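You operate a simulated robot arm through the tools that you are given. There is no shell and no other tool. Be economical: measure what you need, move in short steps, check, and stop when the job is done.

You are at the controls of a simulated robot arm. One attempt, no reset.

Task
Stir the orange cup at speed 1 until the watery layer is gone.
Fine: use the stirrer, lid on; turn it off and put the cup on the green mat. Set down upright: what you pick out.

Only the result counts: the job must be done as asked and must still hold three seconds after the hand-in. Knocking over, shifting, dropping, spilling or breaking anything else fails it. Lids that push on must go on centred and level and be pressed home; caps that screw on are set level and turned clockwise until they are tight.

Robot
A 6-joint arm with a two-finger parallel gripper, fixed in place. Base frame: the origin is at the foot of the arm, x ahead of it, y to its left, z up; the work surface is at about z = 0. Readings come in mm, rad, newtons and seconds.
With the tool pointing down near the work surface it reaches from about 180 to 460 mm from the base axis. Its first joint turns from -1.222 to 1.222 rad. Payload 1.9 kg.
The TCP is the grasp point between the finger pads, 23 mm short of the fingertips. In the tool frame z runs along the fingers and y along their closing line. Largest opening 94 mm; finger width 38, thickness 10; the body of the gripper, 54 by 96 mm, starts 39 mm behind the TCP.
Orientation is that of the tool frame in the base frame, as a unit quaternion [x, y, z, w]. With the fingers straight down and closing along the base's y, the tool's x points along the base's -x, its y along +y and its z along -z.

Tools
- The arm moves only by the tool jog_arm. Its arguments are lists of equal length, an entry for each row: "jaw": the opening, from 0 (shut) to 1 (fully open); "travel": the shift along the base's x, y, z in mm, a list of three; "angular": the turn, a rotation vector about the base's x, y, z in degrees, a list of three. In form: {"jaw": [jaw, ...], "travel": [[x, y, z], ...], "angular": [[ax, ay, az], ...]}. A call has 1 to 10 rows; each row shifts and turns the commanded pose from where the row before left it. A row lasts 0.2 s, in which the tool goes at most 50 mm and 0.15 rad; a call with a longer step from one row to the next is refused whole, and so is a gripper value outside its range. Where a pose cannot be reached the arm comes as near as it can. A force on the tool above 70 N (or 10 N above the force at the start of the call, whichever is more), or a blocked arm, ends the call early, and 0.2 s more pass. Each finger travels about 108 mm/s and halts on what it meets, pressing with about 34 N; the grip force reading is that of the motor and also rises with nothing between the fingers. The clock runs only during rows and for 0.2 s after the last one: add rows that do not move to give the fingers time. It gives the time, the measured TCP pose, the force on the tool (base axes), the opening and the grip force at its end, in the units of the frame above (readings bear some noise), with the torque about the TCP (base axes, N m) and any sound that the robot's microphone picked up.
- Cameras (640 x 400 px; columns grow to the right, rows downward): "scene" is fixed at [27.5, 291.7, 442.4]; the picture's right is [-0.95, -0.30, 0.00], its down [-0.11, 0.35, -0.93] and it looks along [0.28, -0.89, -0.37] (base axes); focal length 238 px, centre (320, 200). "wrist" rides on the gripper at [87, 16, -74] in the tool frame; the picture's right is [-0.18, 0.98, 0.00], its down [-0.58, -0.11, -0.81] and it looks along [-0.79, -0.15, 0.59] (tool axes); focal length 243 px, centre (320, 200). There is no depth. A picture from a camera that has moved, and an enlarged one, comes with that camera's place and axes in the base frame and with its lens.
- get_image(camera): a new picture of that camera. It takes no simulated time.
- enlarge(camera, box): a new picture of the part [left, top, right, bottom] of that camera's present view, enlarged. It takes no simulated time.
- close_job(): hands the job in; it is judged then, once.

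Go step by step. Nothing tells you positions but the pictures and the camera data: compare them with the known pose of the tool, close in by small moves and look again before you grip or let go. The budget is 120 turns and 76 pictures, counting those below and the enlarged ones. Unless the task says otherwise, let go and move clear before handing in, and close with one line.

The tools are called after "Request:" by a JSON object that holds its "api" and its "payload". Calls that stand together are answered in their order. jog_arm: Moves the arm, as the interface text tells. Its arguments: {"type":"object","properties":{"jaw":{"type":"array"},"travel":{"type":"array"},"angular":{"type":"array"}},"required":["jaw","travel","angular"]} The other tools are called the same way: get_image (camera) takes a picture; enlarge (camera, box) takes an enlarged picture of a part of a camera's view; close_job () hands the job in.

At the start:

```text
time: 0.0
eef_pos: [267.0, -127.3, 380.3]
ee_rot: [0.001, 1.0, 0.0, 0.0]
contact_force: [0.1, -0.8, -0.2]
torque: [-0.02, 0.02, -0.01]
grip_width: 94.3
gripper_force: 0.0
```

scene: 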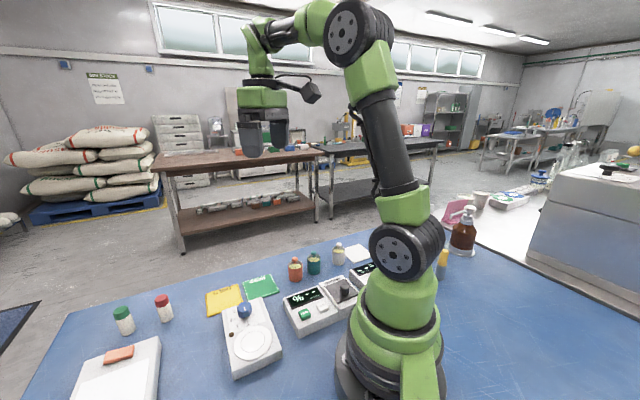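
wrist: 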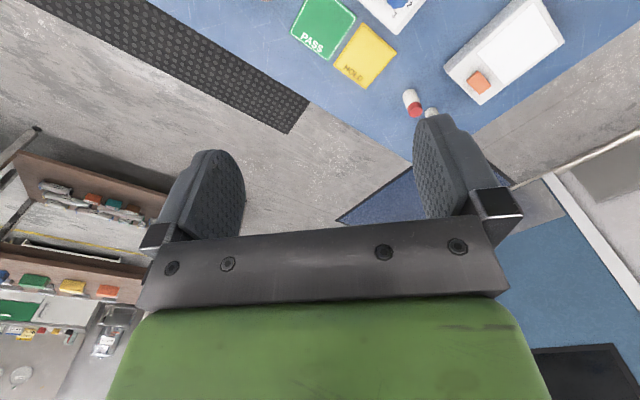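

I see a bench with small cups, mats, a stirrer-like device, and lidded containers. I'll enlarge the scene to identify them.

Request:
{"api": "enlarge", "payload": {"camera": "scene", "box": [200, 230, 400, 355]}}

Request:
{"api": "enlarge", "payload": {"camera": "scene", "box": [60, 270, 270, 400]}}

```text
3.20 times, centred on (300, 292) of scene
camera zoom: at [27.5, 291.7, 442.4], right [-0.95, -0.3, 0.0], down [-0.11, 0.35, -0.93], along [0.28, -0.89, -0.37], focal length 762 px, centre (384, -96)
```

zoom: 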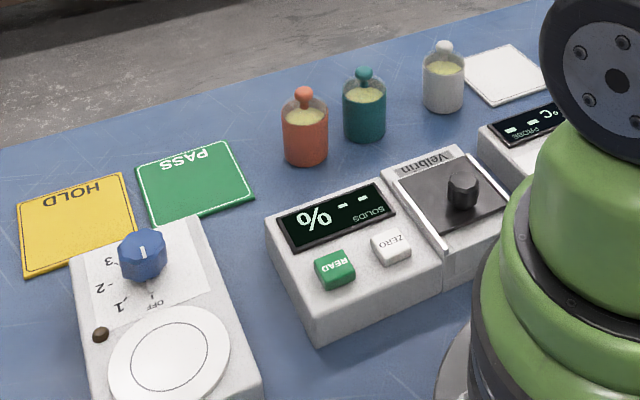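

```text
3.05 times, centred on (165, 335) of scene
camera zoom: at [27.5, 291.7, 442.4], right [-0.95, -0.3, 0.0], down [-0.11, 0.35, -0.93], along [0.28, -0.89, -0.37], focal length 726 px, centre (792, -211)
```

zoom: 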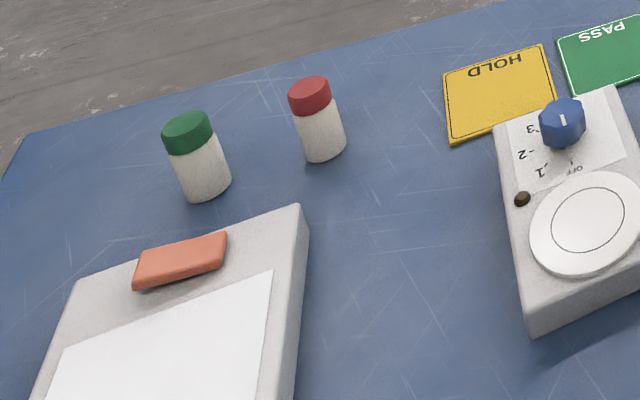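

Orange lidded cup is at about (254,-198) and the stirrer plate at about (236,31), with its knob near (293,-27). The green PASS mat is at about (324,-136). I'll move above the cup, turned 45° so the fingers clear the teal cup, and look.

Request:
{"api": "jog_arm", "payload": {"jaw": [1, 1, 1, 1, 1, 1, 1], "travel": [[-2, -12, -38], [-2, -12, -38], [-2, -12, -38], [-2, -12, -38], [-2, -12, -38], [-3, -11, -38], [0, 0, 0]], "angular": [[0, 0, 7.5], [0, 0, 7.5], [0, 0, 7.5], [0, 0, 7.5], [0, 0, 7.5], [0, 0, 7.5], [0, 0, 0]]}}

Request:
{"api": "get_image", "payload": {"camera": "wrist"}}

Request:
{"api": "get_image", "payload": {"camera": "scene"}}

```text
time: 1.6
eef_pos: [251.9, -199.1, 151.5]
ee_rot: [-0.382, 0.924, 0.001, -0.001]
contact_force: [-0.1, 0.0, 0.1]
torque: [0.01, -0.03, 0.02]
grip_width: 94.0
gripper_force: 0.1
```

```text
71 pictures are left
camera wrist: at [180.5, -248.3, 224.9], right [-0.57, 0.82, 0.0], down [0.49, 0.33, 0.81], along [0.67, 0.46, -0.59], focal length 243 px, centre (320, 200)
```

wrist: 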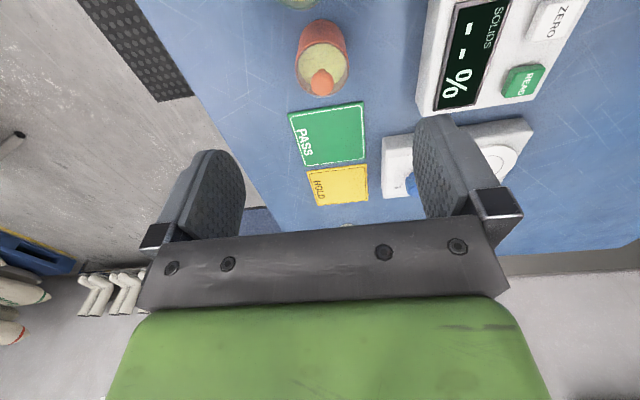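

```text
70 pictures are left
```

scene: 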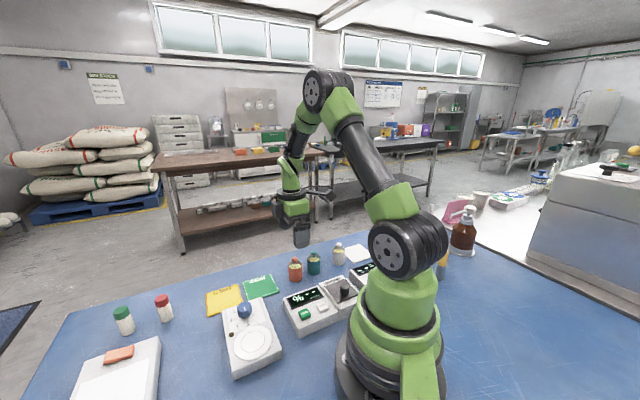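

The wrist view puts the cup rim at about (251,-198). I'll zoom in on the cup, and on the stirrer in the scene view.

Request:
{"api": "enlarge", "payload": {"camera": "wrist", "box": [270, 0, 380, 110]}}

Request:
{"api": "enlarge", "payload": {"camera": "scene", "box": [215, 290, 295, 385]}}

Request:
{"api": "enlarge", "payload": {"camera": "scene", "box": [275, 235, 355, 290]}}

```text
3.64 times, centred on (325, 55) of wrist
camera zoom: at [180.5, -248.3, 224.9], right [-0.57, 0.82, 0.0], down [0.49, 0.33, 0.81], along [0.67, 0.46, -0.59], focal length 882 px, centre (302, 727)
```

zoom: 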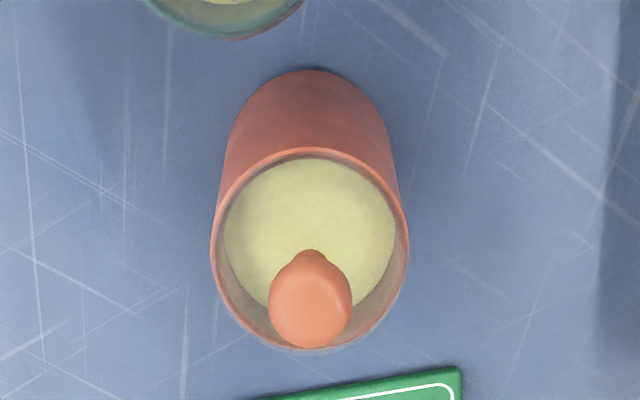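

```text
4.21 times, centred on (255, 338) of scene
camera zoom: at [27.5, 291.7, 442.4], right [-0.95, -0.3, 0.0], down [-0.11, 0.35, -0.93], along [0.28, -0.89, -0.37], focal length 1003 px, centre (594, -379)
```

zoom: 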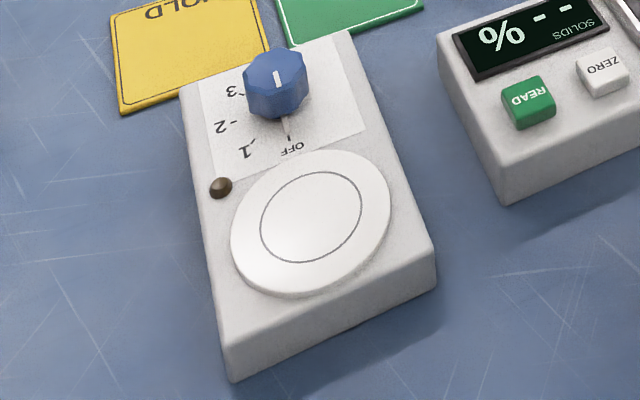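

```text
7.27 times, centred on (315, 262) of scene
camera zoom: at [27.5, 291.7, 442.4], right [-0.95, -0.3, 0.0], down [-0.11, 0.35, -0.93], along [0.28, -0.89, -0.37], focal length 1732 px, centre (356, -254)
```

zoom: 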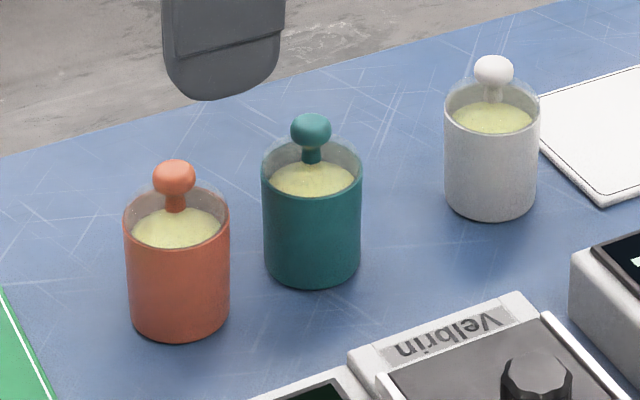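

The orange cup already has its clear lid on, and the stirrer knob points to OFF. The TCP is centred over the cup, so I'll go down around it without closing and check.

Request:
{"api": "jog_arm", "payload": {"jaw": [1, 1, 1, 1, 1], "travel": [[0, 0, -35], [0, 0, -35], [0, 0, -27], [0, 0, -20], [0, 0, 0]], "angular": [[0, 0, 0], [0, 0, 0], [0, 0, 0], [0, 0, 0], [0, 0, 0]]}}

Request:
{"api": "get_image", "payload": {"camera": "wrist"}}

Request:
{"api": "enlarge", "payload": {"camera": "scene", "box": [255, 215, 355, 290]}}

```text
time: 2.8
eef_pos: [252.3, -196.5, 35.3]
ee_rot: [-0.382, 0.924, 0.0, 0.0]
contact_force: [-1.3, 0.4, 0.2]
torque: [0.02, 0.0, -0.04]
grip_width: 93.9
gripper_force: 0.0
```

```text
66 pictures are left
camera wrist: at [180.3, -246.6, 108.5], right [-0.56, 0.83, 0.0], down [0.49, 0.33, 0.81], along [0.67, 0.46, -0.59], focal length 243 px, centre (320, 200)
```

wrist: 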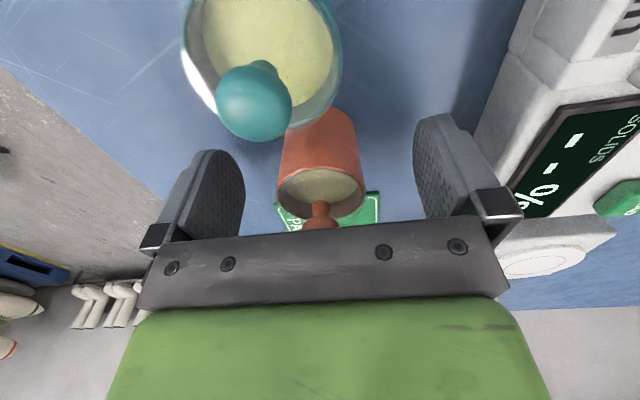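

```text
5.33 times, centred on (305, 252) of scene
camera zoom: at [27.5, 291.7, 442.4], right [-0.95, -0.3, 0.0], down [-0.11, 0.35, -0.93], along [0.28, -0.89, -0.37], focal length 1270 px, centre (400, -80)
```

zoom: 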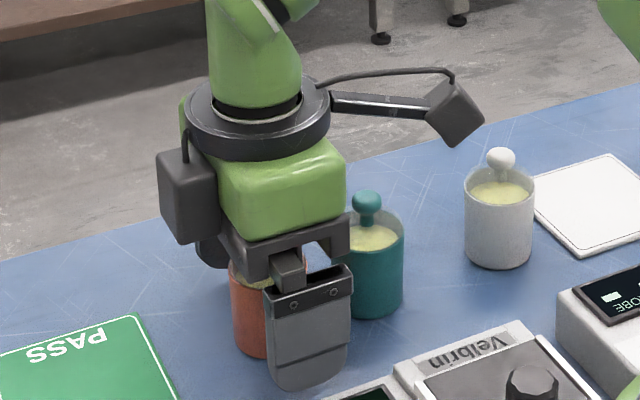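

The cup is centred between the fingers and the teal cup is clear. Closing now.

Request:
{"api": "jog_arm", "payload": {"jaw": [0.7, 0.5, 0.35, 0.3, 0.3], "travel": [[0, 0, 0], [0, 0, 0], [0, 0, 0], [0, 0, 0], [0, 0, 0]], "angular": [[0, 0, 0], [0, 0, 0], [0, 0, 0], [0, 0, 0], [0, 0, 0]]}}

```text
time: 4.0
eef_pos: [253.2, -196.8, 35.6]
ee_rot: [-0.382, 0.924, -0.001, 0.0]
contact_force: [0.1, 0.4, 1.2]
torque: [0.0, -0.01, 0.01]
grip_width: 38.5
gripper_force: 33.8
```

The cup is held at 38.5 mm width. I'll lift it straight up slowly and look.

Request:
{"api": "jog_arm", "payload": {"jaw": [0.3, 0.3, 0.3, 0.3, 0.3, 0.3], "travel": [[0, 0, 10], [0, 0, 20], [0, 0, 25], [0, 0, 25], [0, 0, 20], [0, 0, 0]], "angular": [[0, 0, 0], [0, 0, 0], [0, 0, 0], [0, 0, 0], [0, 0, 0], [0, 0, 0]]}}

Request:
{"api": "enlarge", "payload": {"camera": "scene", "box": [215, 190, 375, 310]}}

Request:
{"api": "get_image", "payload": {"camera": "wrist"}}

```text
time: 5.4
eef_pos: [252.3, -198.9, 132.4]
ee_rot: [-0.383, 0.924, 0.0, 0.0]
contact_force: [-0.5, -0.3, 0.3]
torque: [-0.01, 0.04, -0.03]
grip_width: 28.3
gripper_force: 0.1
```

```text
3.33 times, centred on (295, 250) of scene
camera zoom: at [27.5, 291.7, 442.4], right [-0.95, -0.3, 0.0], down [-0.11, 0.35, -0.93], along [0.28, -0.89, -0.37], focal length 794 px, centre (403, 33)
```

zoom: 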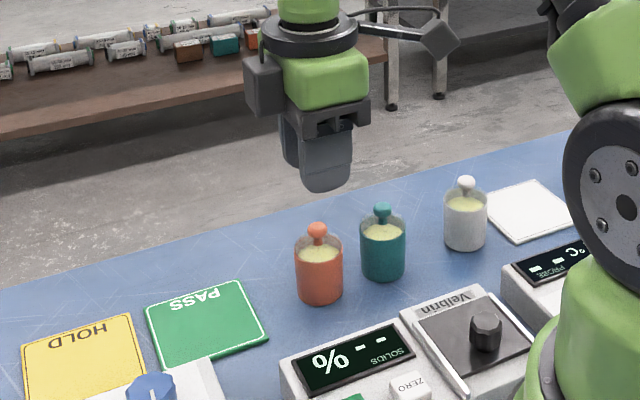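

```text
63 pictures are left
camera wrist: at [180.3, -248.4, 208.2], right [-0.56, 0.83, 0.0], down [0.49, 0.33, 0.81], along [0.67, 0.46, -0.59], focal length 243 px, centre (320, 200)
```

wrist: 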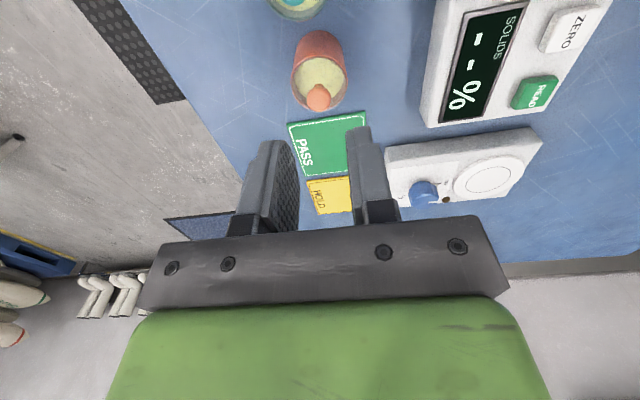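

The cup slipped out and is still standing in its place, so the grip was too high or too weak. I'll check the cup and lid closely before gripping lower and harder.

Request:
{"api": "enlarge", "payload": {"camera": "scene", "box": [280, 240, 330, 272]}}

Request:
{"api": "enlarge", "payload": {"camera": "wrist", "box": [270, 10, 370, 120]}}

```text
12.50 times, centred on (305, 256) of scene
camera zoom: at [27.5, 291.7, 442.4], right [-0.95, -0.3, 0.0], down [-0.11, 0.35, -0.93], along [0.28, -0.89, -0.37], focal length 2977 px, centre (508, -500)
```

zoom: 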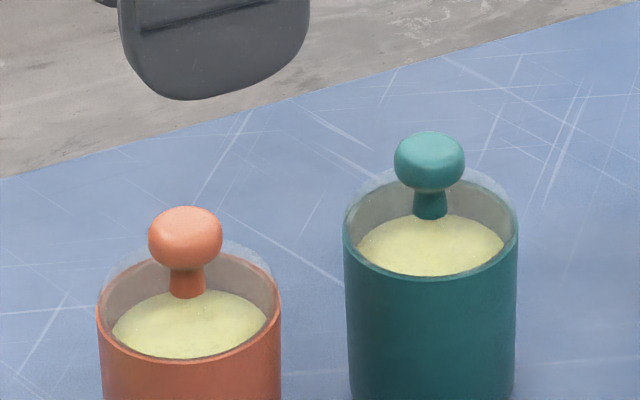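

```text
3.64 times, centred on (320, 65) of wrist
camera zoom: at [180.3, -248.4, 208.2], right [-0.56, 0.83, 0.0], down [0.49, 0.33, 0.81], along [0.67, 0.46, -0.59], focal length 882 px, centre (320, 691)
```

zoom: 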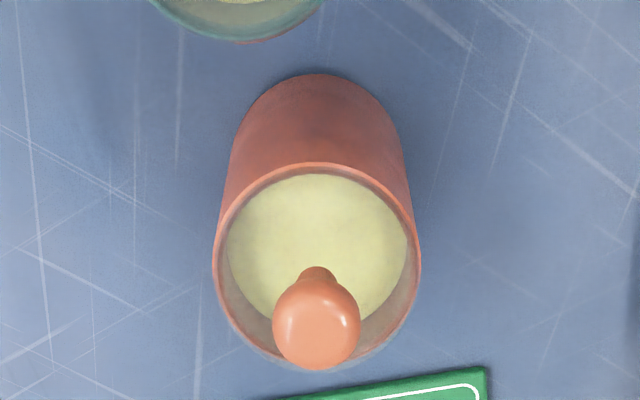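

The lid is seated and the cup hasn't moved. I'll go down a little lower than before and close with full force.

Request:
{"api": "jog_arm", "payload": {"jaw": [0.6, 1, 1, 1, 1, 1, 1, 1], "travel": [[0, 0, 0], [0, 0, 0], [0, 0, -20], [0, 0, -25], [0, 0, -25], [0, 0, -20], [0, 0, -11], [0, 0, 0]], "angular": [[0, 0, 0], [0, 0, 0], [0, 0, 0], [0, 0, 0], [0, 0, 0], [0, 0, 0], [0, 0, 0], [0, 0, 0]]}}

Request:
{"api": "jog_arm", "payload": {"jaw": [0.6, 0.3, 0, 0, 0, 0, 0], "travel": [[0, 0, 0], [0, 0, 0], [0, 0, 0], [0, 0, 0], [0, 0, 0], [0, 0, 0], [0, 0, 3]], "angular": [[0, 0, 0], [0, 0, 0], [0, 0, 0], [0, 0, 0], [0, 0, 0], [0, 0, 0], [0, 0, 0]]}}

```text
time: 7.2
eef_pos: [252.5, -197.2, 33.7]
ee_rot: [-0.382, 0.924, 0.0, 0.001]
contact_force: [0.7, -0.6, 0.0]
torque: [-0.02, -0.01, 0.03]
grip_width: 94.2
gripper_force: 0.2
```

```text
time: 8.8
eef_pos: [251.4, -199.7, 37.2]
ee_rot: [-0.383, 0.924, 0.0, 0.0]
contact_force: [0.2, -0.4, -0.5]
torque: [-0.01, -0.02, 0.03]
grip_width: 38.4
gripper_force: 34.1
```

The grip reads 38.4 mm and 34 N. I'll lift a few millimetres and check whether the cup comes along.

Request:
{"api": "jog_arm", "payload": {"jaw": [0, 0, 0], "travel": [[0, 0, 5], [0, 0, 5], [0, 0, 0]], "angular": [[0, 0, 0], [0, 0, 0], [0, 0, 0]]}}

Request:
{"api": "enlarge", "payload": {"camera": "scene", "box": [265, 225, 345, 285]}}

Request:
{"api": "get_image", "payload": {"camera": "wrist"}}

```text
time: 9.6
eef_pos: [253.0, -198.4, 48.3]
ee_rot: [-0.382, 0.924, 0.0, 0.001]
contact_force: [-1.2, -0.4, 0.1]
torque: [0.01, -0.01, 0.0]
grip_width: 38.2
gripper_force: 34.0
```

```text
6.67 times, centred on (305, 255) of scene
camera zoom: at [27.5, 291.7, 442.4], right [-0.95, -0.3, 0.0], down [-0.11, 0.35, -0.93], along [0.28, -0.89, -0.37], focal length 1588 px, centre (420, -167)
```

zoom: 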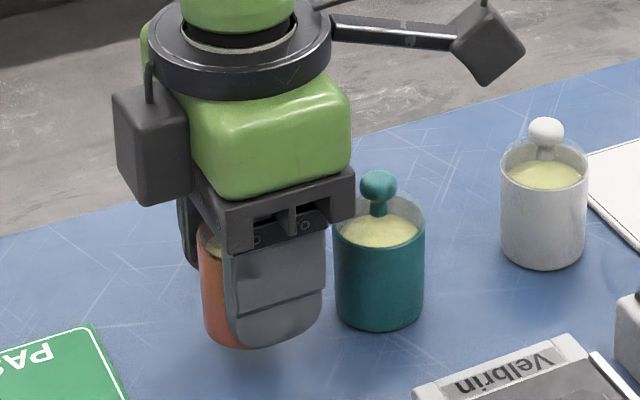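

```text
59 pictures are left
camera wrist: at [181.2, -247.9, 122.1], right [-0.56, 0.83, 0.0], down [0.49, 0.33, 0.81], along [0.67, 0.46, -0.59], focal length 243 px, centre (320, 200)
```

wrist: 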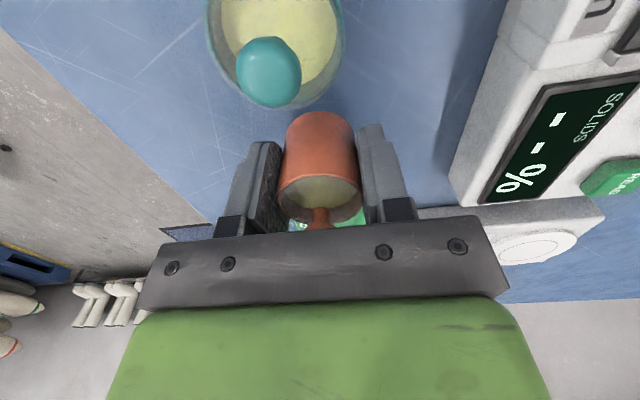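

The cup is off the table now. I'll keep lifting slowly and watch the grip.

Request:
{"api": "jog_arm", "payload": {"jaw": [0, 0, 0, 0, 0, 0, 0, 0], "travel": [[0, 0, 10], [0, 0, 12], [0, 0, 15], [0, 0, 15], [0, 0, 15], [0, 0, 15], [0, 0, 10], [0, 0, 0]], "angular": [[0, 0, 0], [0, 0, 0], [0, 0, 0], [0, 0, 0], [0, 0, 0], [0, 0, 0], [0, 0, 0], [0, 0, 0]]}}

Request:
{"api": "get_image", "payload": {"camera": "wrist"}}

Request:
{"api": "enlarge", "payload": {"camera": "scene", "box": [255, 195, 355, 275]}}

```text
time: 11.4
eef_pos: [252.8, -199.6, 141.0]
ee_rot: [-0.383, 0.924, 0.0, 0.0]
contact_force: [-0.9, -1.1, -1.2]
torque: [0.0, -0.03, -0.01]
grip_width: 38.4
gripper_force: 34.1
heard: snap
```

```text
58 pictures are left
camera wrist: at [180.8, -248.5, 215.0], right [-0.56, 0.83, 0.0], down [0.49, 0.33, 0.81], along [0.67, 0.46, -0.59], focal length 243 px, centre (320, 200)
```

wrist: 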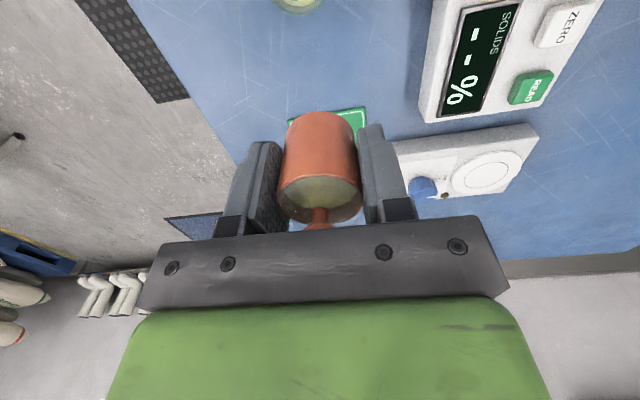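

```text
5.00 times, centred on (305, 235) of scene
camera zoom: at [27.5, 291.7, 442.4], right [-0.95, -0.3, 0.0], down [-0.11, 0.35, -0.93], along [0.28, -0.89, -0.37], focal length 1191 px, centre (395, 25)
```

zoom: 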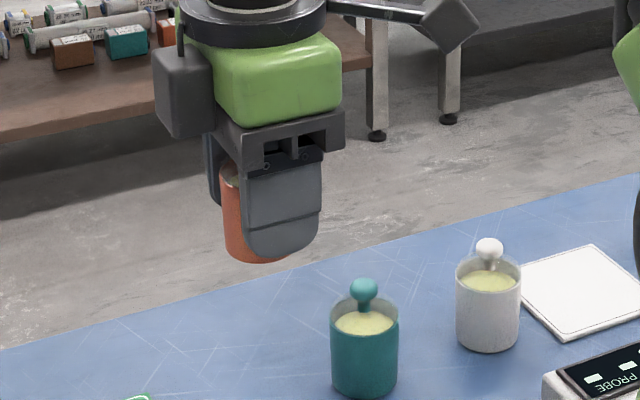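

A snap was heard while lifting. I'll check the lid closely before going further.

Request:
{"api": "enlarge", "payload": {"camera": "wrist", "box": [260, 100, 380, 240]}}

Request:
{"api": "enlarge", "payload": {"camera": "scene", "box": [285, 210, 335, 250]}}

```text
2.86 times, centred on (320, 170) of wrist
camera zoom: at [180.8, -248.5, 215.0], right [-0.56, 0.83, 0.0], down [0.49, 0.33, 0.81], along [0.67, 0.46, -0.59], focal length 693 px, centre (320, 286)
```

zoom: 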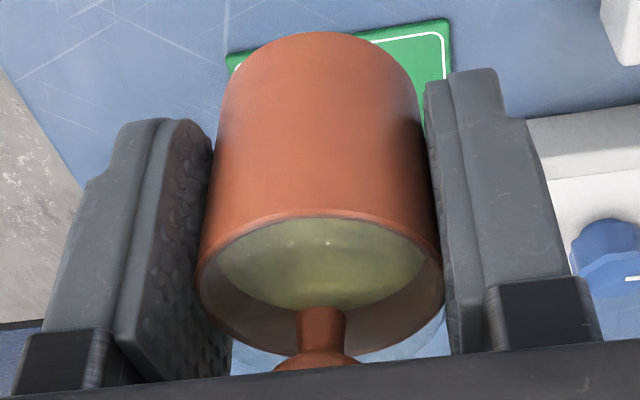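

```text
10.00 times, centred on (310, 230) of scene
camera zoom: at [27.5, 291.7, 442.4], right [-0.95, -0.3, 0.0], down [-0.11, 0.35, -0.93], along [0.28, -0.89, -0.37], focal length 2382 px, centre (420, -100)
```

zoom: 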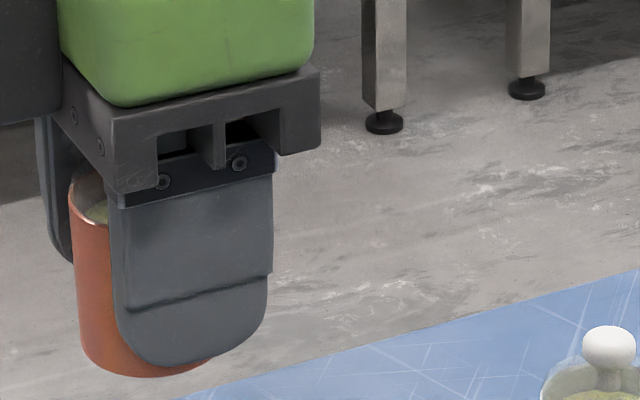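

The cup is upright in the grip and the lid looks in place. Triangulation puts the plate centre at about (245,23), z about 28, so I'll carry the cup there at height.

Request:
{"api": "jog_arm", "payload": {"jaw": [0, 0, 0, 0, 0, 0, 0, 0, 0, 0], "travel": [[-1, 12, 0], [-1, 24, 0], [-1, 28, 0], [-1, 30, 0], [-1, 30, 0], [-1, 30, 0], [-1, 30, 0], [0, 24, 0], [0, 14, 0], [0, 0, 0]], "angular": [[0, 0, 0], [0, 0, 0], [0, 0, 0], [0, 0, 0], [0, 0, 0], [0, 0, 0], [0, 0, 0], [0, 0, 0], [0, 0, 0], [0, 0, 0]]}}

Request:
{"api": "enlarge", "payload": {"camera": "scene", "box": [190, 230, 320, 390]}}

Request:
{"api": "get_image", "payload": {"camera": "wrist"}}

```text
time: 13.6
eef_pos: [245.6, 22.7, 140.0]
ee_rot: [-0.381, 0.925, 0.001, 0.0]
contact_force: [0.3, 1.1, -0.4]
torque: [0.0, -0.02, 0.0]
grip_width: 38.5
gripper_force: 33.7
```

```text
2.50 times, centred on (255, 310) of scene
camera zoom: at [27.5, 291.7, 442.4], right [-0.95, -0.3, 0.0], down [-0.11, 0.35, -0.93], along [0.28, -0.89, -0.37], focal length 596 px, centre (482, -75)
```

zoom: 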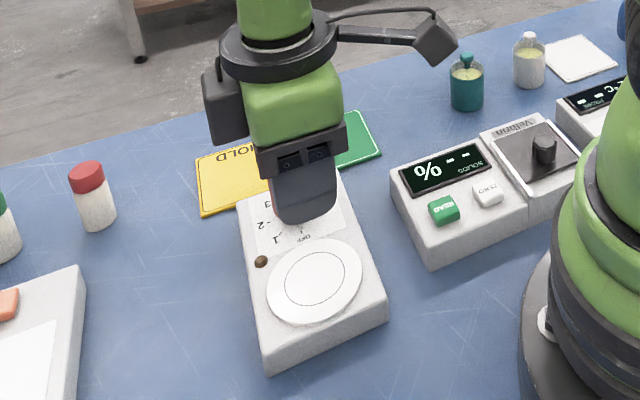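

```text
53 pictures are left
camera wrist: at [172.6, -25.5, 213.9], right [-0.56, 0.83, 0.0], down [0.49, 0.33, 0.81], along [0.67, 0.46, -0.59], focal length 243 px, centre (320, 200)
```

wrist: 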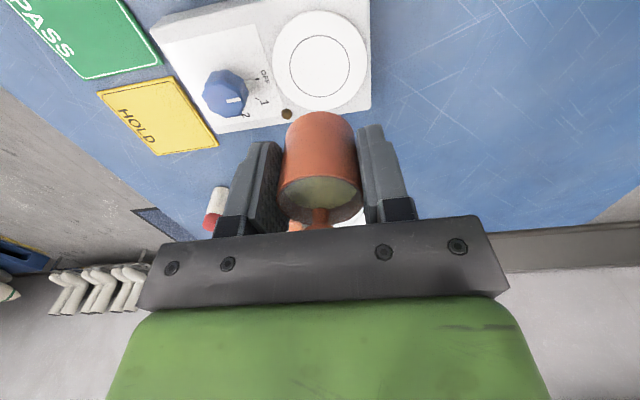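

The plate centre reads about (243,23). I'll nudge by -2 mm in x and descend to just above it.

Request:
{"api": "jog_arm", "payload": {"jaw": [0, 0, 0, 0, 0, 0], "travel": [[-2, 0, -15], [0, 0, -15], [0, 0, -15], [0, 0, -12], [0, 0, -10], [0, 0, 0]], "angular": [[0, 0, 0], [0, 0, 0], [0, 0, 0], [0, 0, 0], [0, 0, 0], [0, 0, 0]]}}

Request:
{"api": "enlarge", "payload": {"camera": "scene", "box": [200, 270, 310, 390]}}

Request:
{"api": "get_image", "payload": {"camera": "wrist"}}

```text
time: 15.0
eef_pos: [246.1, 23.3, 73.7]
ee_rot: [-0.382, 0.924, 0.0, 0.001]
contact_force: [0.1, -0.3, -0.7]
torque: [-0.01, -0.01, 0.02]
grip_width: 38.1
gripper_force: 34.4
```

```text
3.33 times, centred on (255, 330) of scene
camera zoom: at [27.5, 291.7, 442.4], right [-0.95, -0.3, 0.0], down [-0.11, 0.35, -0.93], along [0.28, -0.89, -0.37], focal length 794 px, centre (537, -233)
```

zoom: 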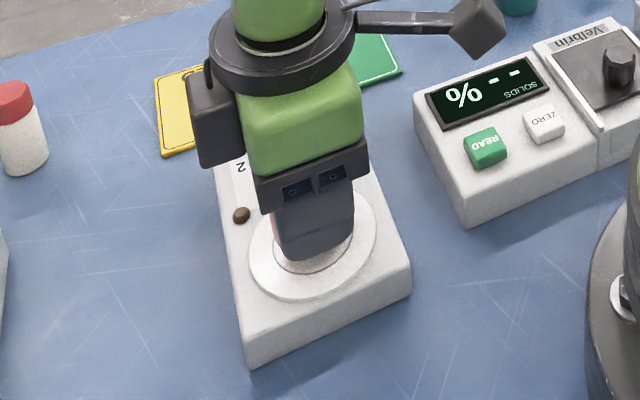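

```text
51 pictures are left
camera wrist: at [172.6, -26.0, 147.2], right [-0.56, 0.83, 0.0], down [0.49, 0.33, 0.81], along [0.67, 0.46, -0.59], focal length 243 px, centre (320, 200)
```

wrist: 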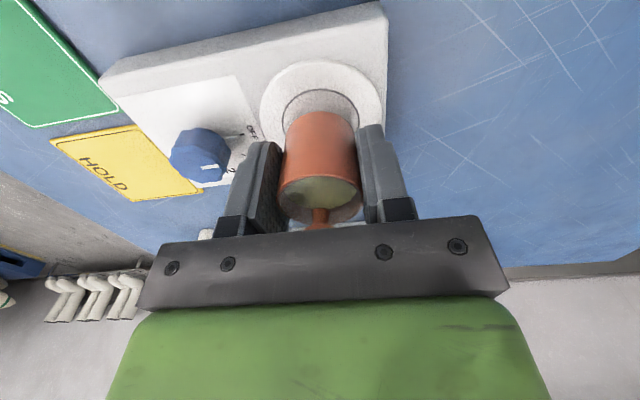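

The cup hovers over the plate's ring, slightly far in x. I'll shift by -2 mm and lower in small steps until contact.

Request:
{"api": "jog_arm", "payload": {"jaw": [0, 0, 0, 0], "travel": [[-2, -0.5, -3], [0, 0, -3], [0, 0, -2], [0, 0, 0]], "angular": [[0, 0, 0], [0, 0, 0], [0, 0, 0], [0, 0, 0]]}}

Request:
{"api": "enlarge", "payload": {"camera": "wrist", "box": [240, 40, 400, 240]}}

```text
time: 16.0
eef_pos: [242.7, 22.9, 63.6]
ee_rot: [-0.382, 0.924, 0.0, 0.001]
contact_force: [-0.4, -0.4, -0.4]
torque: [-0.01, 0.03, 0.01]
grip_width: 38.3
gripper_force: 34.0
```

```text
2.00 times, centred on (320, 140) of wrist
camera zoom: at [170.4, -27.2, 138.0], right [-0.56, 0.83, 0.0], down [0.49, 0.33, 0.81], along [0.67, 0.46, -0.59], focal length 485 px, centre (320, 320)
```

zoom: 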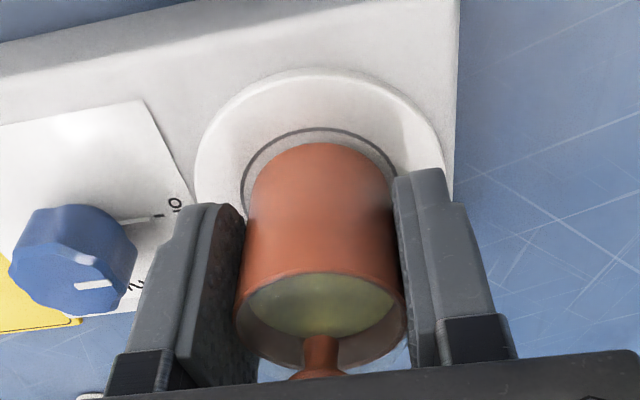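

Nearly touching. I'll continue in 1 mm steps, watching the force.

Request:
{"api": "jog_arm", "payload": {"jaw": [0, 0, 0, 0], "travel": [[0, 0, -1], [0, 0, -1], [0, 0, -1], [0, 0, 0]], "angular": [[0, 0, 0], [0, 0, 0], [0, 0, 0], [0, 0, 0]]}}

```text
time: 17.0
eef_pos: [242.2, 23.5, 61.6]
ee_rot: [-0.382, 0.924, 0.001, -0.001]
contact_force: [-9.5, -2.1, 38.4]
torque: [0.05, 0.12, 0.02]
grip_width: 38.1
gripper_force: 34.2
```

The cup is on the plate at 38 N. I'll ease up 1 mm and open only to about 58 mm, so the finger stays clear of the stirrer knob.

Request:
{"api": "jog_arm", "payload": {"jaw": [0, 0.45, 0.6, 0.62, 0.62], "travel": [[0, 0, 0.8], [0, 0, 0], [0, 0, 0], [0, 0, 0], [0, 0, 0]], "angular": [[0, 0, 0], [0, 0, 0], [0, 0, 0], [0, 0, 0], [0, 0, 0]]}}

Request:
{"api": "get_image", "payload": {"camera": "wrist"}}

```text
time: 18.2
eef_pos: [243.1, 22.2, 61.8]
ee_rot: [-0.382, 0.924, 0.0, 0.0]
contact_force: [-0.6, 0.5, 0.4]
torque: [0.02, 0.0, -0.01]
grip_width: 58.4
gripper_force: 0.0
heard: snap
```

```text
49 pictures are left
camera wrist: at [170.7, -27.4, 136.0], right [-0.56, 0.83, 0.0], down [0.49, 0.33, 0.81], along [0.67, 0.46, -0.59], focal length 243 px, centre (320, 200)
```

wrist: 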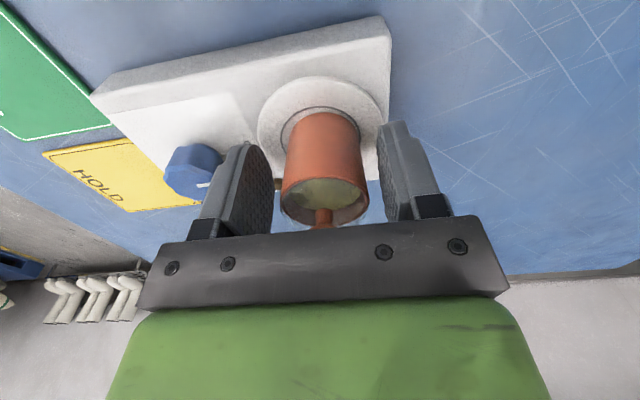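

Released; another snap was heard. I'll raise straight up and inspect the cup and knob.

Request:
{"api": "jog_arm", "payload": {"jaw": [0.62, 0.62, 0.62, 0.62, 0.62, 0.62], "travel": [[0, 0, 10], [0, 0, 20], [0, 0, 30], [0, 0, 35], [0, 0, 30], [0, 0, 0]], "angular": [[0, 0, 0], [0, 0, 0], [0, 0, 0], [0, 0, 0], [0, 0, 0], [0, 0, 0]]}}

Request:
{"api": "enlarge", "payload": {"camera": "wrist", "box": [150, 0, 400, 156]}}

Request:
{"api": "enlarge", "payload": {"camera": "scene", "box": [205, 280, 305, 380]}}

```text
time: 19.6
eef_pos: [240.2, 24.2, 187.1]
ee_rot: [-0.384, 0.923, 0.001, 0.0]
contact_force: [-0.1, -0.3, 0.5]
torque: [0.04, 0.01, 0.0]
grip_width: 58.1
gripper_force: 0.1
```

```text
2.56 times, centred on (275, 78) of wrist
camera zoom: at [168.2, -25.5, 261.0], right [-0.56, 0.83, 0.0], down [0.49, 0.33, 0.81], along [0.67, 0.46, -0.59], focal length 621 px, centre (435, 512)
```

zoom: 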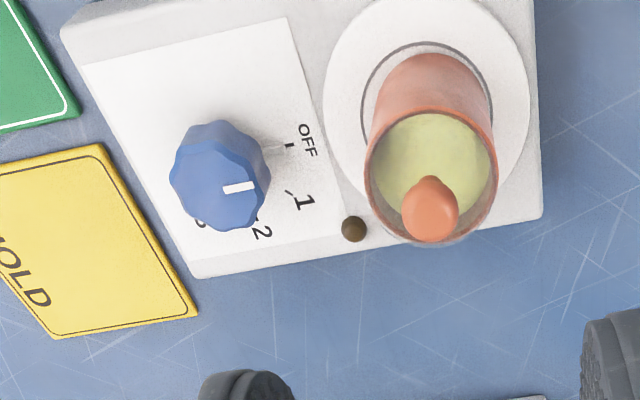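

```text
4.00 times, centred on (255, 330) of scene
camera zoom: at [27.5, 291.7, 442.4], right [-0.95, -0.3, 0.0], down [-0.11, 0.35, -0.93], along [0.28, -0.89, -0.37], focal length 953 px, centre (580, -320)
```

zoom: 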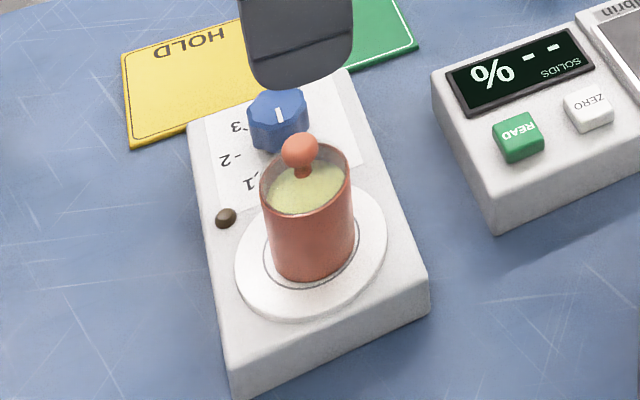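

The cup stands in the ring. I'll zoom in on the lid and cup tilt.

Request:
{"api": "enlarge", "payload": {"camera": "scene", "box": [260, 305, 305, 355]}}

Request:
{"api": "enlarge", "payload": {"camera": "wrist", "box": [280, 0, 360, 110]}}

```text
8.00 times, centred on (282, 330) of scene
camera zoom: at [27.5, 291.7, 442.4], right [-0.95, -0.3, 0.0], down [-0.11, 0.35, -0.93], along [0.28, -0.89, -0.37], focal length 1906 px, centre (620, -840)
```

zoom: 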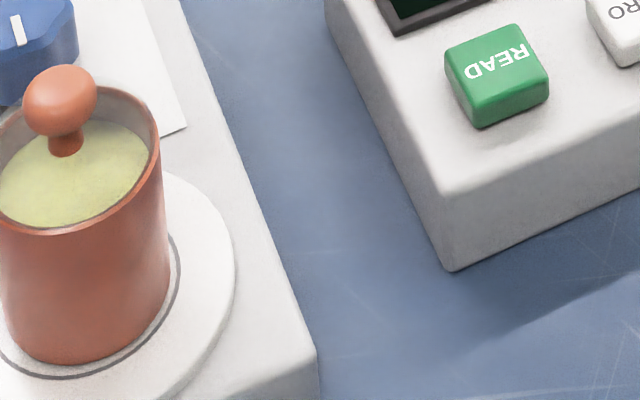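

```text
3.64 times, centred on (320, 55) of wrist
camera zoom: at [168.2, -25.5, 261.0], right [-0.56, 0.83, 0.0], down [0.49, 0.33, 0.81], along [0.67, 0.46, -0.59], focal length 882 px, centre (320, 727)
```

zoom: 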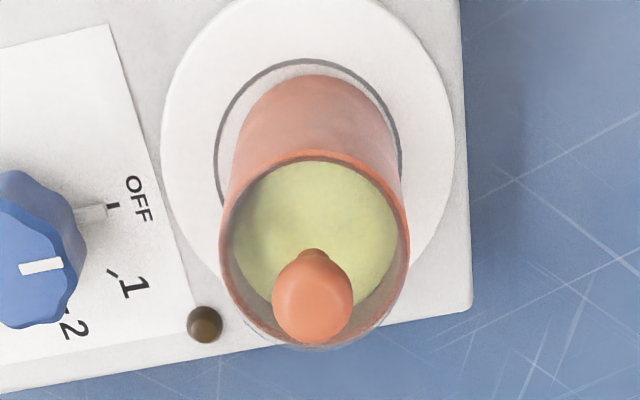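

The lid sits as before and the cup is upright within the ring. The knob is at about (292,-26), top z about 51, with 45° clockwise from OFF to 1. I'll move above the knob at yaw 80° with the fingers partly open.

Request:
{"api": "jog_arm", "payload": {"jaw": [0.62, 0.62, 0.62, 0.62, 0.62, 0.62, 0.62], "travel": [[17, -17, 0], [17, -17, 0], [18, -16, 0], [0, 0, -30], [0, 0, -30], [0, 0, -12], [0, 0, 0]], "angular": [[0, 0, 7], [0, 0, 7], [0, 0, 7], [0, 0, 7], [0, 0, 7], [0, 0, 0], [0, 0, 0]]}}

Request:
{"api": "get_image", "payload": {"camera": "wrist"}}

Request:
{"api": "enlarge", "payload": {"camera": "scene", "box": [205, 250, 315, 370]}}

```text
time: 21.2
eef_pos: [295.9, -27.8, 114.7]
ee_rot: [-0.642, 0.766, 0.001, -0.001]
contact_force: [0.9, 0.3, 0.4]
torque: [-0.01, 0.02, 0.0]
grip_width: 58.3
gripper_force: 0.1
```

```text
44 pictures are left
camera wrist: at [264.5, -110.1, 188.2], right [-0.94, 0.35, 0.0], down [0.21, 0.55, 0.81], along [0.28, 0.76, -0.59], focal length 243 px, centre (320, 200)
```

wrist: 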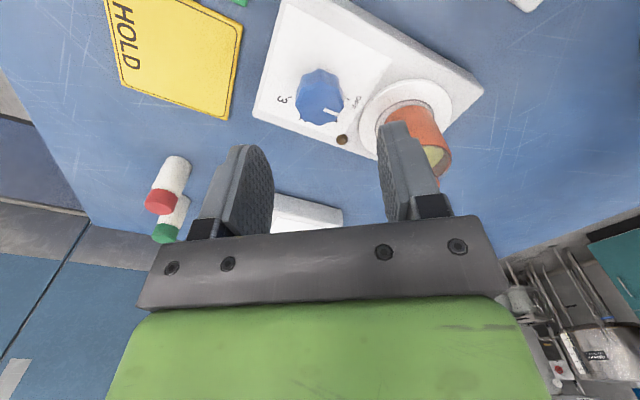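

```text
3.33 times, centred on (260, 310) of scene
camera zoom: at [27.5, 291.7, 442.4], right [-0.95, -0.3, 0.0], down [-0.11, 0.35, -0.93], along [0.28, -0.89, -0.37], focal length 794 px, centre (520, -167)
```

zoom: 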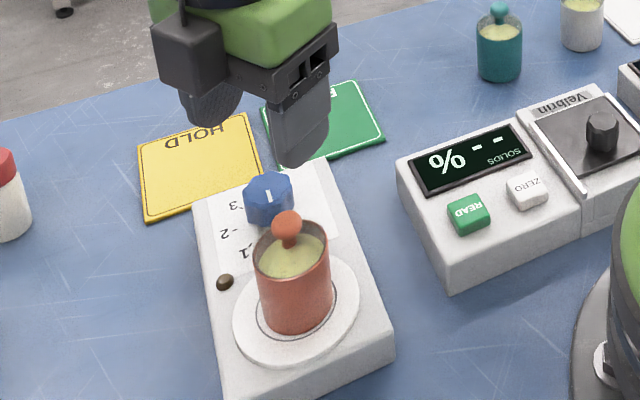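

The knob centre refines to about (293,-27.5), top z about 43. I'll shift by -2 mm in x and descend around it.

Request:
{"api": "jog_arm", "payload": {"jaw": [0.62, 0.62, 0.62, 0.62, 0.62], "travel": [[-2, 0, -15], [0, 0, -20], [0, 0, -18], [0, 0, -9], [0, 0, 0]], "angular": [[0, 0, 0], [0, 0, 0], [0, 0, 0], [0, 0, 0], [0, 0, 0]]}}

Request:
{"api": "get_image", "payload": {"camera": "wrist"}}

Request:
{"api": "enlarge", "payload": {"camera": "scene", "box": [205, 270, 315, 370]}}

```text
time: 22.4
eef_pos: [293.4, -27.3, 53.8]
ee_rot: [-0.642, 0.767, 0.0, -0.002]
contact_force: [-2.6, -4.8, 20.1]
torque: [0.33, 0.7, 0.18]
grip_width: 59.1
gripper_force: 0.8
```

```text
42 pictures are left
camera wrist: at [262.2, -109.7, 127.0], right [-0.94, 0.35, 0.0], down [0.21, 0.55, 0.81], along [0.28, 0.75, -0.59], focal length 243 px, centre (320, 200)
```

wrist: 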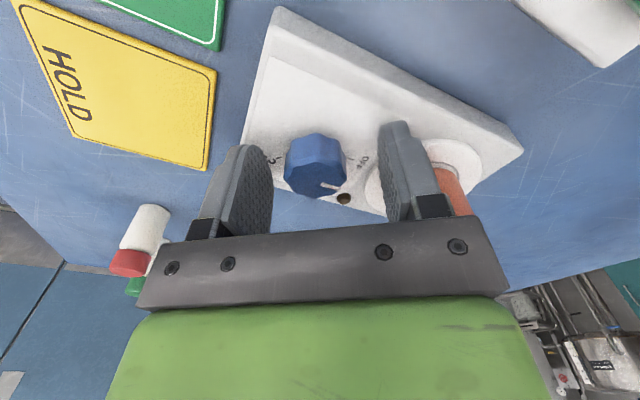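

```text
4.00 times, centred on (260, 320) of scene
camera zoom: at [27.4, 291.7, 442.4], right [-0.95, -0.3, 0.0], down [-0.11, 0.35, -0.93], along [0.28, -0.89, -0.37], focal length 953 px, centre (560, -280)
```

zoom: 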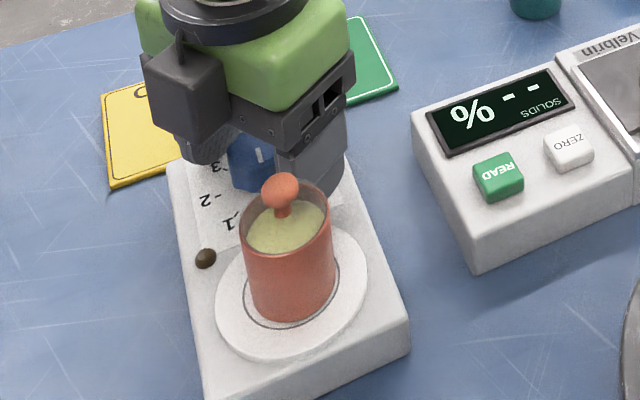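

The fingertips touched the unit's top at 20 N. I'll back off 2 mm and then close on the knob.

Request:
{"api": "jog_arm", "payload": {"jaw": [0.62, 0.62, 0.4, 0.2, 0.1, 0.1], "travel": [[0, 0, 2.5], [0, 0, 0], [0, 0, 0], [0, 0, 0], [0, 0, 0], [0, 0, 0]], "angular": [[0, 0, 0], [0, 0, 0], [0, 0, 0], [0, 0, 0], [0, 0, 0], [0, 0, 0]]}}

Request:
{"api": "get_image", "payload": {"camera": "wrist"}}

```text
time: 23.8
eef_pos: [294.8, -27.3, 54.7]
ee_rot: [-0.644, 0.765, -0.003, 0.003]
contact_force: [34.4, -5.2, -13.3]
torque: [-0.04, 0.28, -0.19]
grip_width: 29.3
gripper_force: 44.3
```

```text
40 pictures are left
camera wrist: at [264.2, -109.7, 129.3], right [-0.94, 0.35, -0.01], down [0.2, 0.55, 0.81], along [0.29, 0.75, -0.59], focal length 243 px, centre (320, 200)
```

wrist: 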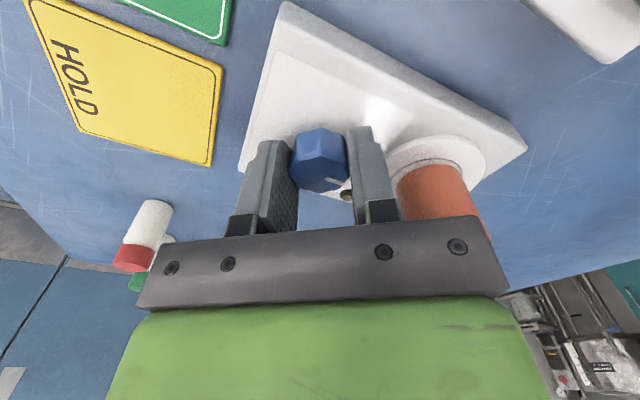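

Knob gripped at 29 mm, with a 34 N side load. I'll shift +1.5 mm in x to relieve it before turning.

Request:
{"api": "jog_arm", "payload": {"jaw": [0.1, 0.1], "travel": [[1.5, 0, 0], [0, 0, 0]], "angular": [[0, 0, 0], [0, 0, 0]]}}

```text
time: 24.4
eef_pos: [295.2, -27.2, 55.5]
ee_rot: [-0.643, 0.766, -0.002, 0.001]
contact_force: [31.7, -9.3, -33.1]
torque: [-0.04, 0.07, -0.38]
grip_width: 29.5
gripper_force: 44.8
```

Loads remain, so I'll open, shift to the measured centre, and regrip.

Request:
{"api": "jog_arm", "payload": {"jaw": [0.5, 0.5, 0.5], "travel": [[0, 0, 0], [1, -1, 0], [0, 0, 0]], "angular": [[0, 0, 0], [0, 0, 0], [0, 0, 0]]}}

Request:
{"api": "enlarge", "payload": {"camera": "wrist", "box": [230, 90, 400, 230]}}

```text
time: 25.2
eef_pos: [294.9, -27.3, 58.0]
ee_rot: [-0.642, 0.766, 0.001, 0.0]
contact_force: [0.3, -0.3, 0.5]
torque: [0.01, 0.0, -0.03]
grip_width: 47.0
gripper_force: 0.0
```

```text
2.86 times, centred on (315, 160) of wrist
camera zoom: at [264.5, -110.5, 130.7], right [-0.94, 0.35, 0.0], down [0.21, 0.55, 0.81], along [0.28, 0.75, -0.59], focal length 693 px, centre (334, 314)
```

zoom: 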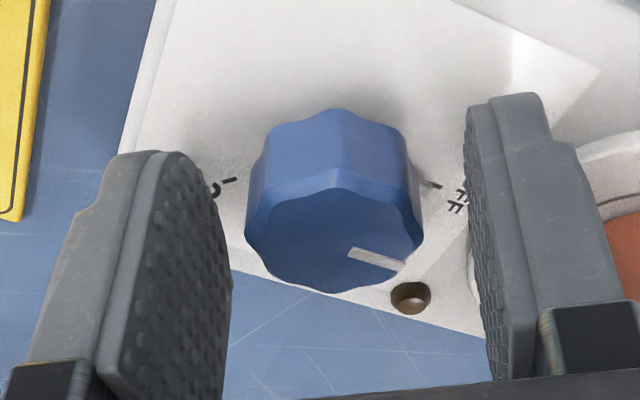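

Looks centred within about 1 mm. Closing again.

Request:
{"api": "jog_arm", "payload": {"jaw": [0.4, 0.25, 0.2, 0.2], "travel": [[0, 0, -1], [0, 0, 0], [0, 0, 0], [0, 0, 0]], "angular": [[0, 0, 0], [0, 0, 0], [0, 0, 0], [0, 0, 0]]}}

```text
time: 26.2
eef_pos: [295.1, -27.2, 55.5]
ee_rot: [-0.642, 0.767, 0.0, 0.001]
contact_force: [7.2, -2.7, -1.1]
torque: [-0.12, 0.01, -0.1]
grip_width: 29.5
gripper_force: 45.1
```

Balanced grip. Now turning clockwise in two parts, first 22°.

Request:
{"api": "jog_arm", "payload": {"jaw": [0.2, 0.2, 0.2, 0.2, 0.2], "travel": [[0, 0, 0], [0, 0, 0], [0, 0, 0], [0, 0, 0], [0, 0, 0]], "angular": [[0, 0, -5.5], [0, 0, -5.5], [0, 0, -5.5], [0, 0, -5.5], [0, 0, 0]]}}

Request:
{"api": "enlarge", "payload": {"camera": "wrist", "box": [230, 90, 430, 230]}}

```text
time: 27.4
eef_pos: [295.7, -27.2, 56.1]
ee_rot: [-0.484, 0.875, 0.001, -0.001]
contact_force: [-0.2, 22.3, 28.5]
torque: [0.06, -0.39, 0.05]
grip_width: 29.3
gripper_force: 45.1
```

```text
2.86 times, centred on (330, 160) of wrist
camera zoom: at [235.3, -93.1, 129.4], right [-0.73, 0.68, 0.0], down [0.4, 0.43, 0.81], along [0.55, 0.59, -0.59], focal length 693 px, centre (291, 314)
```

zoom: 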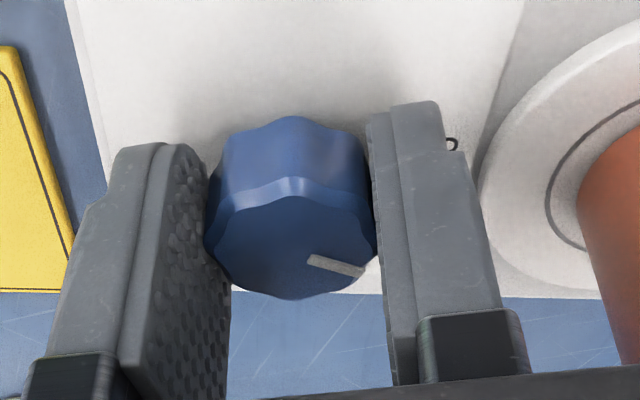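

The knob is turning with the tool. Another 23° to reach position 1.

Request:
{"api": "jog_arm", "payload": {"jaw": [0.2, 0.2, 0.2, 0.2, 0.2], "travel": [[0, 0, 0], [0, 0, 0], [0, 0, 0], [0, 0, 0], [0, 0, 0]], "angular": [[0, 0, -6], [0, 0, -6], [0, 0, -6], [0, 0, -5], [0, 0, 0]]}}

Request:
{"api": "get_image", "payload": {"camera": "wrist"}}

Request:
{"api": "enlarge", "payload": {"camera": "scene", "box": [205, 270, 315, 370]}}

```text
time: 28.6
eef_pos: [294.8, -28.6, 53.9]
ee_rot: [-0.299, 0.954, 0.002, -0.001]
contact_force: [-17.3, -1.1, 24.0]
torque: [-0.57, 0.58, 0.04]
grip_width: 29.6
gripper_force: 44.9
```

```text
37 pictures are left
camera wrist: at [214.4, -64.2, 129.0], right [-0.41, 0.91, 0.0], down [0.54, 0.24, 0.81], along [0.73, 0.33, -0.59], focal length 243 px, centre (320, 200)
```

wrist: 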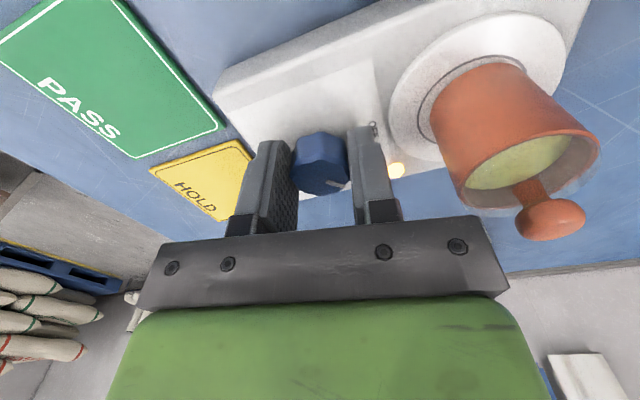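

```text
4.00 times, centred on (260, 320) of scene
camera zoom: at [27.4, 291.7, 442.4], right [-0.95, -0.3, 0.0], down [-0.11, 0.35, -0.93], along [0.28, -0.89, -0.37], focal length 953 px, centre (560, -280)
```

zoom: 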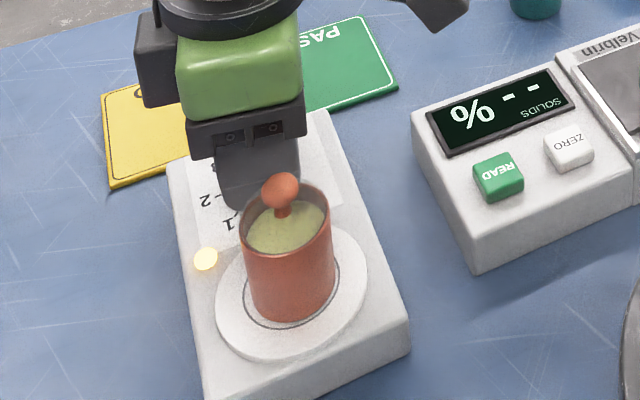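

The lamp is on, so it's running at 1. I'll zoom on the cup contents as a baseline, then wait.

Request:
{"api": "enlarge", "payload": {"camera": "scene", "box": [255, 310, 295, 355]}}

Request:
{"api": "jog_arm", "payload": {"jaw": [0.2, 0.2, 0.2, 0.2, 0.2, 0.2, 0.2, 0.2, 0.2, 0.2], "travel": [[0, 0, 1], [0, 0, 0], [0, 0, 0], [0, 0, 0], [0, 0, 0], [0, 0, 0], [0, 0, 0], [0, 0, 0], [0, 0, 0], [0, 0, 0]], "angular": [[0, 0, 0], [0, 0, 0], [0, 0, 0], [0, 0, 0], [0, 0, 0], [0, 0, 0], [0, 0, 0], [0, 0, 0], [0, 0, 0], [0, 0, 0]]}}

Request:
{"api": "enlarge", "payload": {"camera": "scene", "box": [255, 310, 295, 355]}}

```text
8.89 times, centred on (275, 332) of scene
camera zoom: at [27.4, 291.7, 442.4], right [-0.95, -0.3, 0.0], down [-0.11, 0.35, -0.93], along [0.28, -0.89, -0.37], focal length 2117 px, centre (720, -978)
```

zoom: 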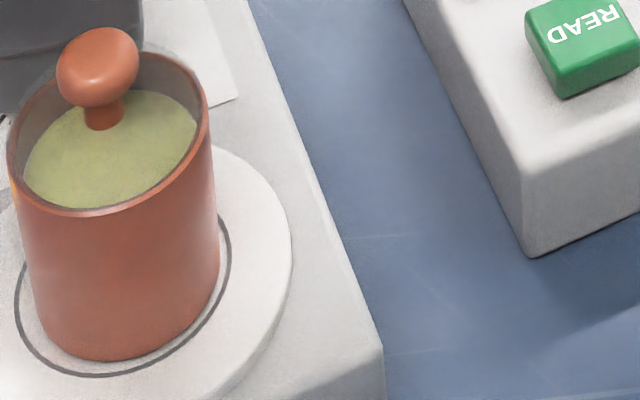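

```text
time: 30.8
eef_pos: [293.9, -27.5, 56.4]
ee_rot: [-0.3, 0.954, 0.001, 0.0]
contact_force: [-13.4, -7.7, -28.6]
torque: [-0.37, 0.11, 0.01]
grip_width: 29.4
gripper_force: 45.2
```

```text
8.89 times, centred on (275, 332) of scene
camera zoom: at [27.5, 291.7, 442.4], right [-0.95, -0.3, 0.0], down [-0.11, 0.35, -0.93], along [0.28, -0.89, -0.37], focal length 2117 px, centre (720, -978)
```

zoom: 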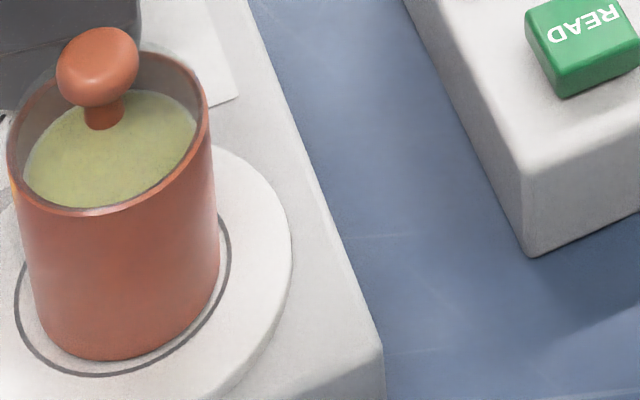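

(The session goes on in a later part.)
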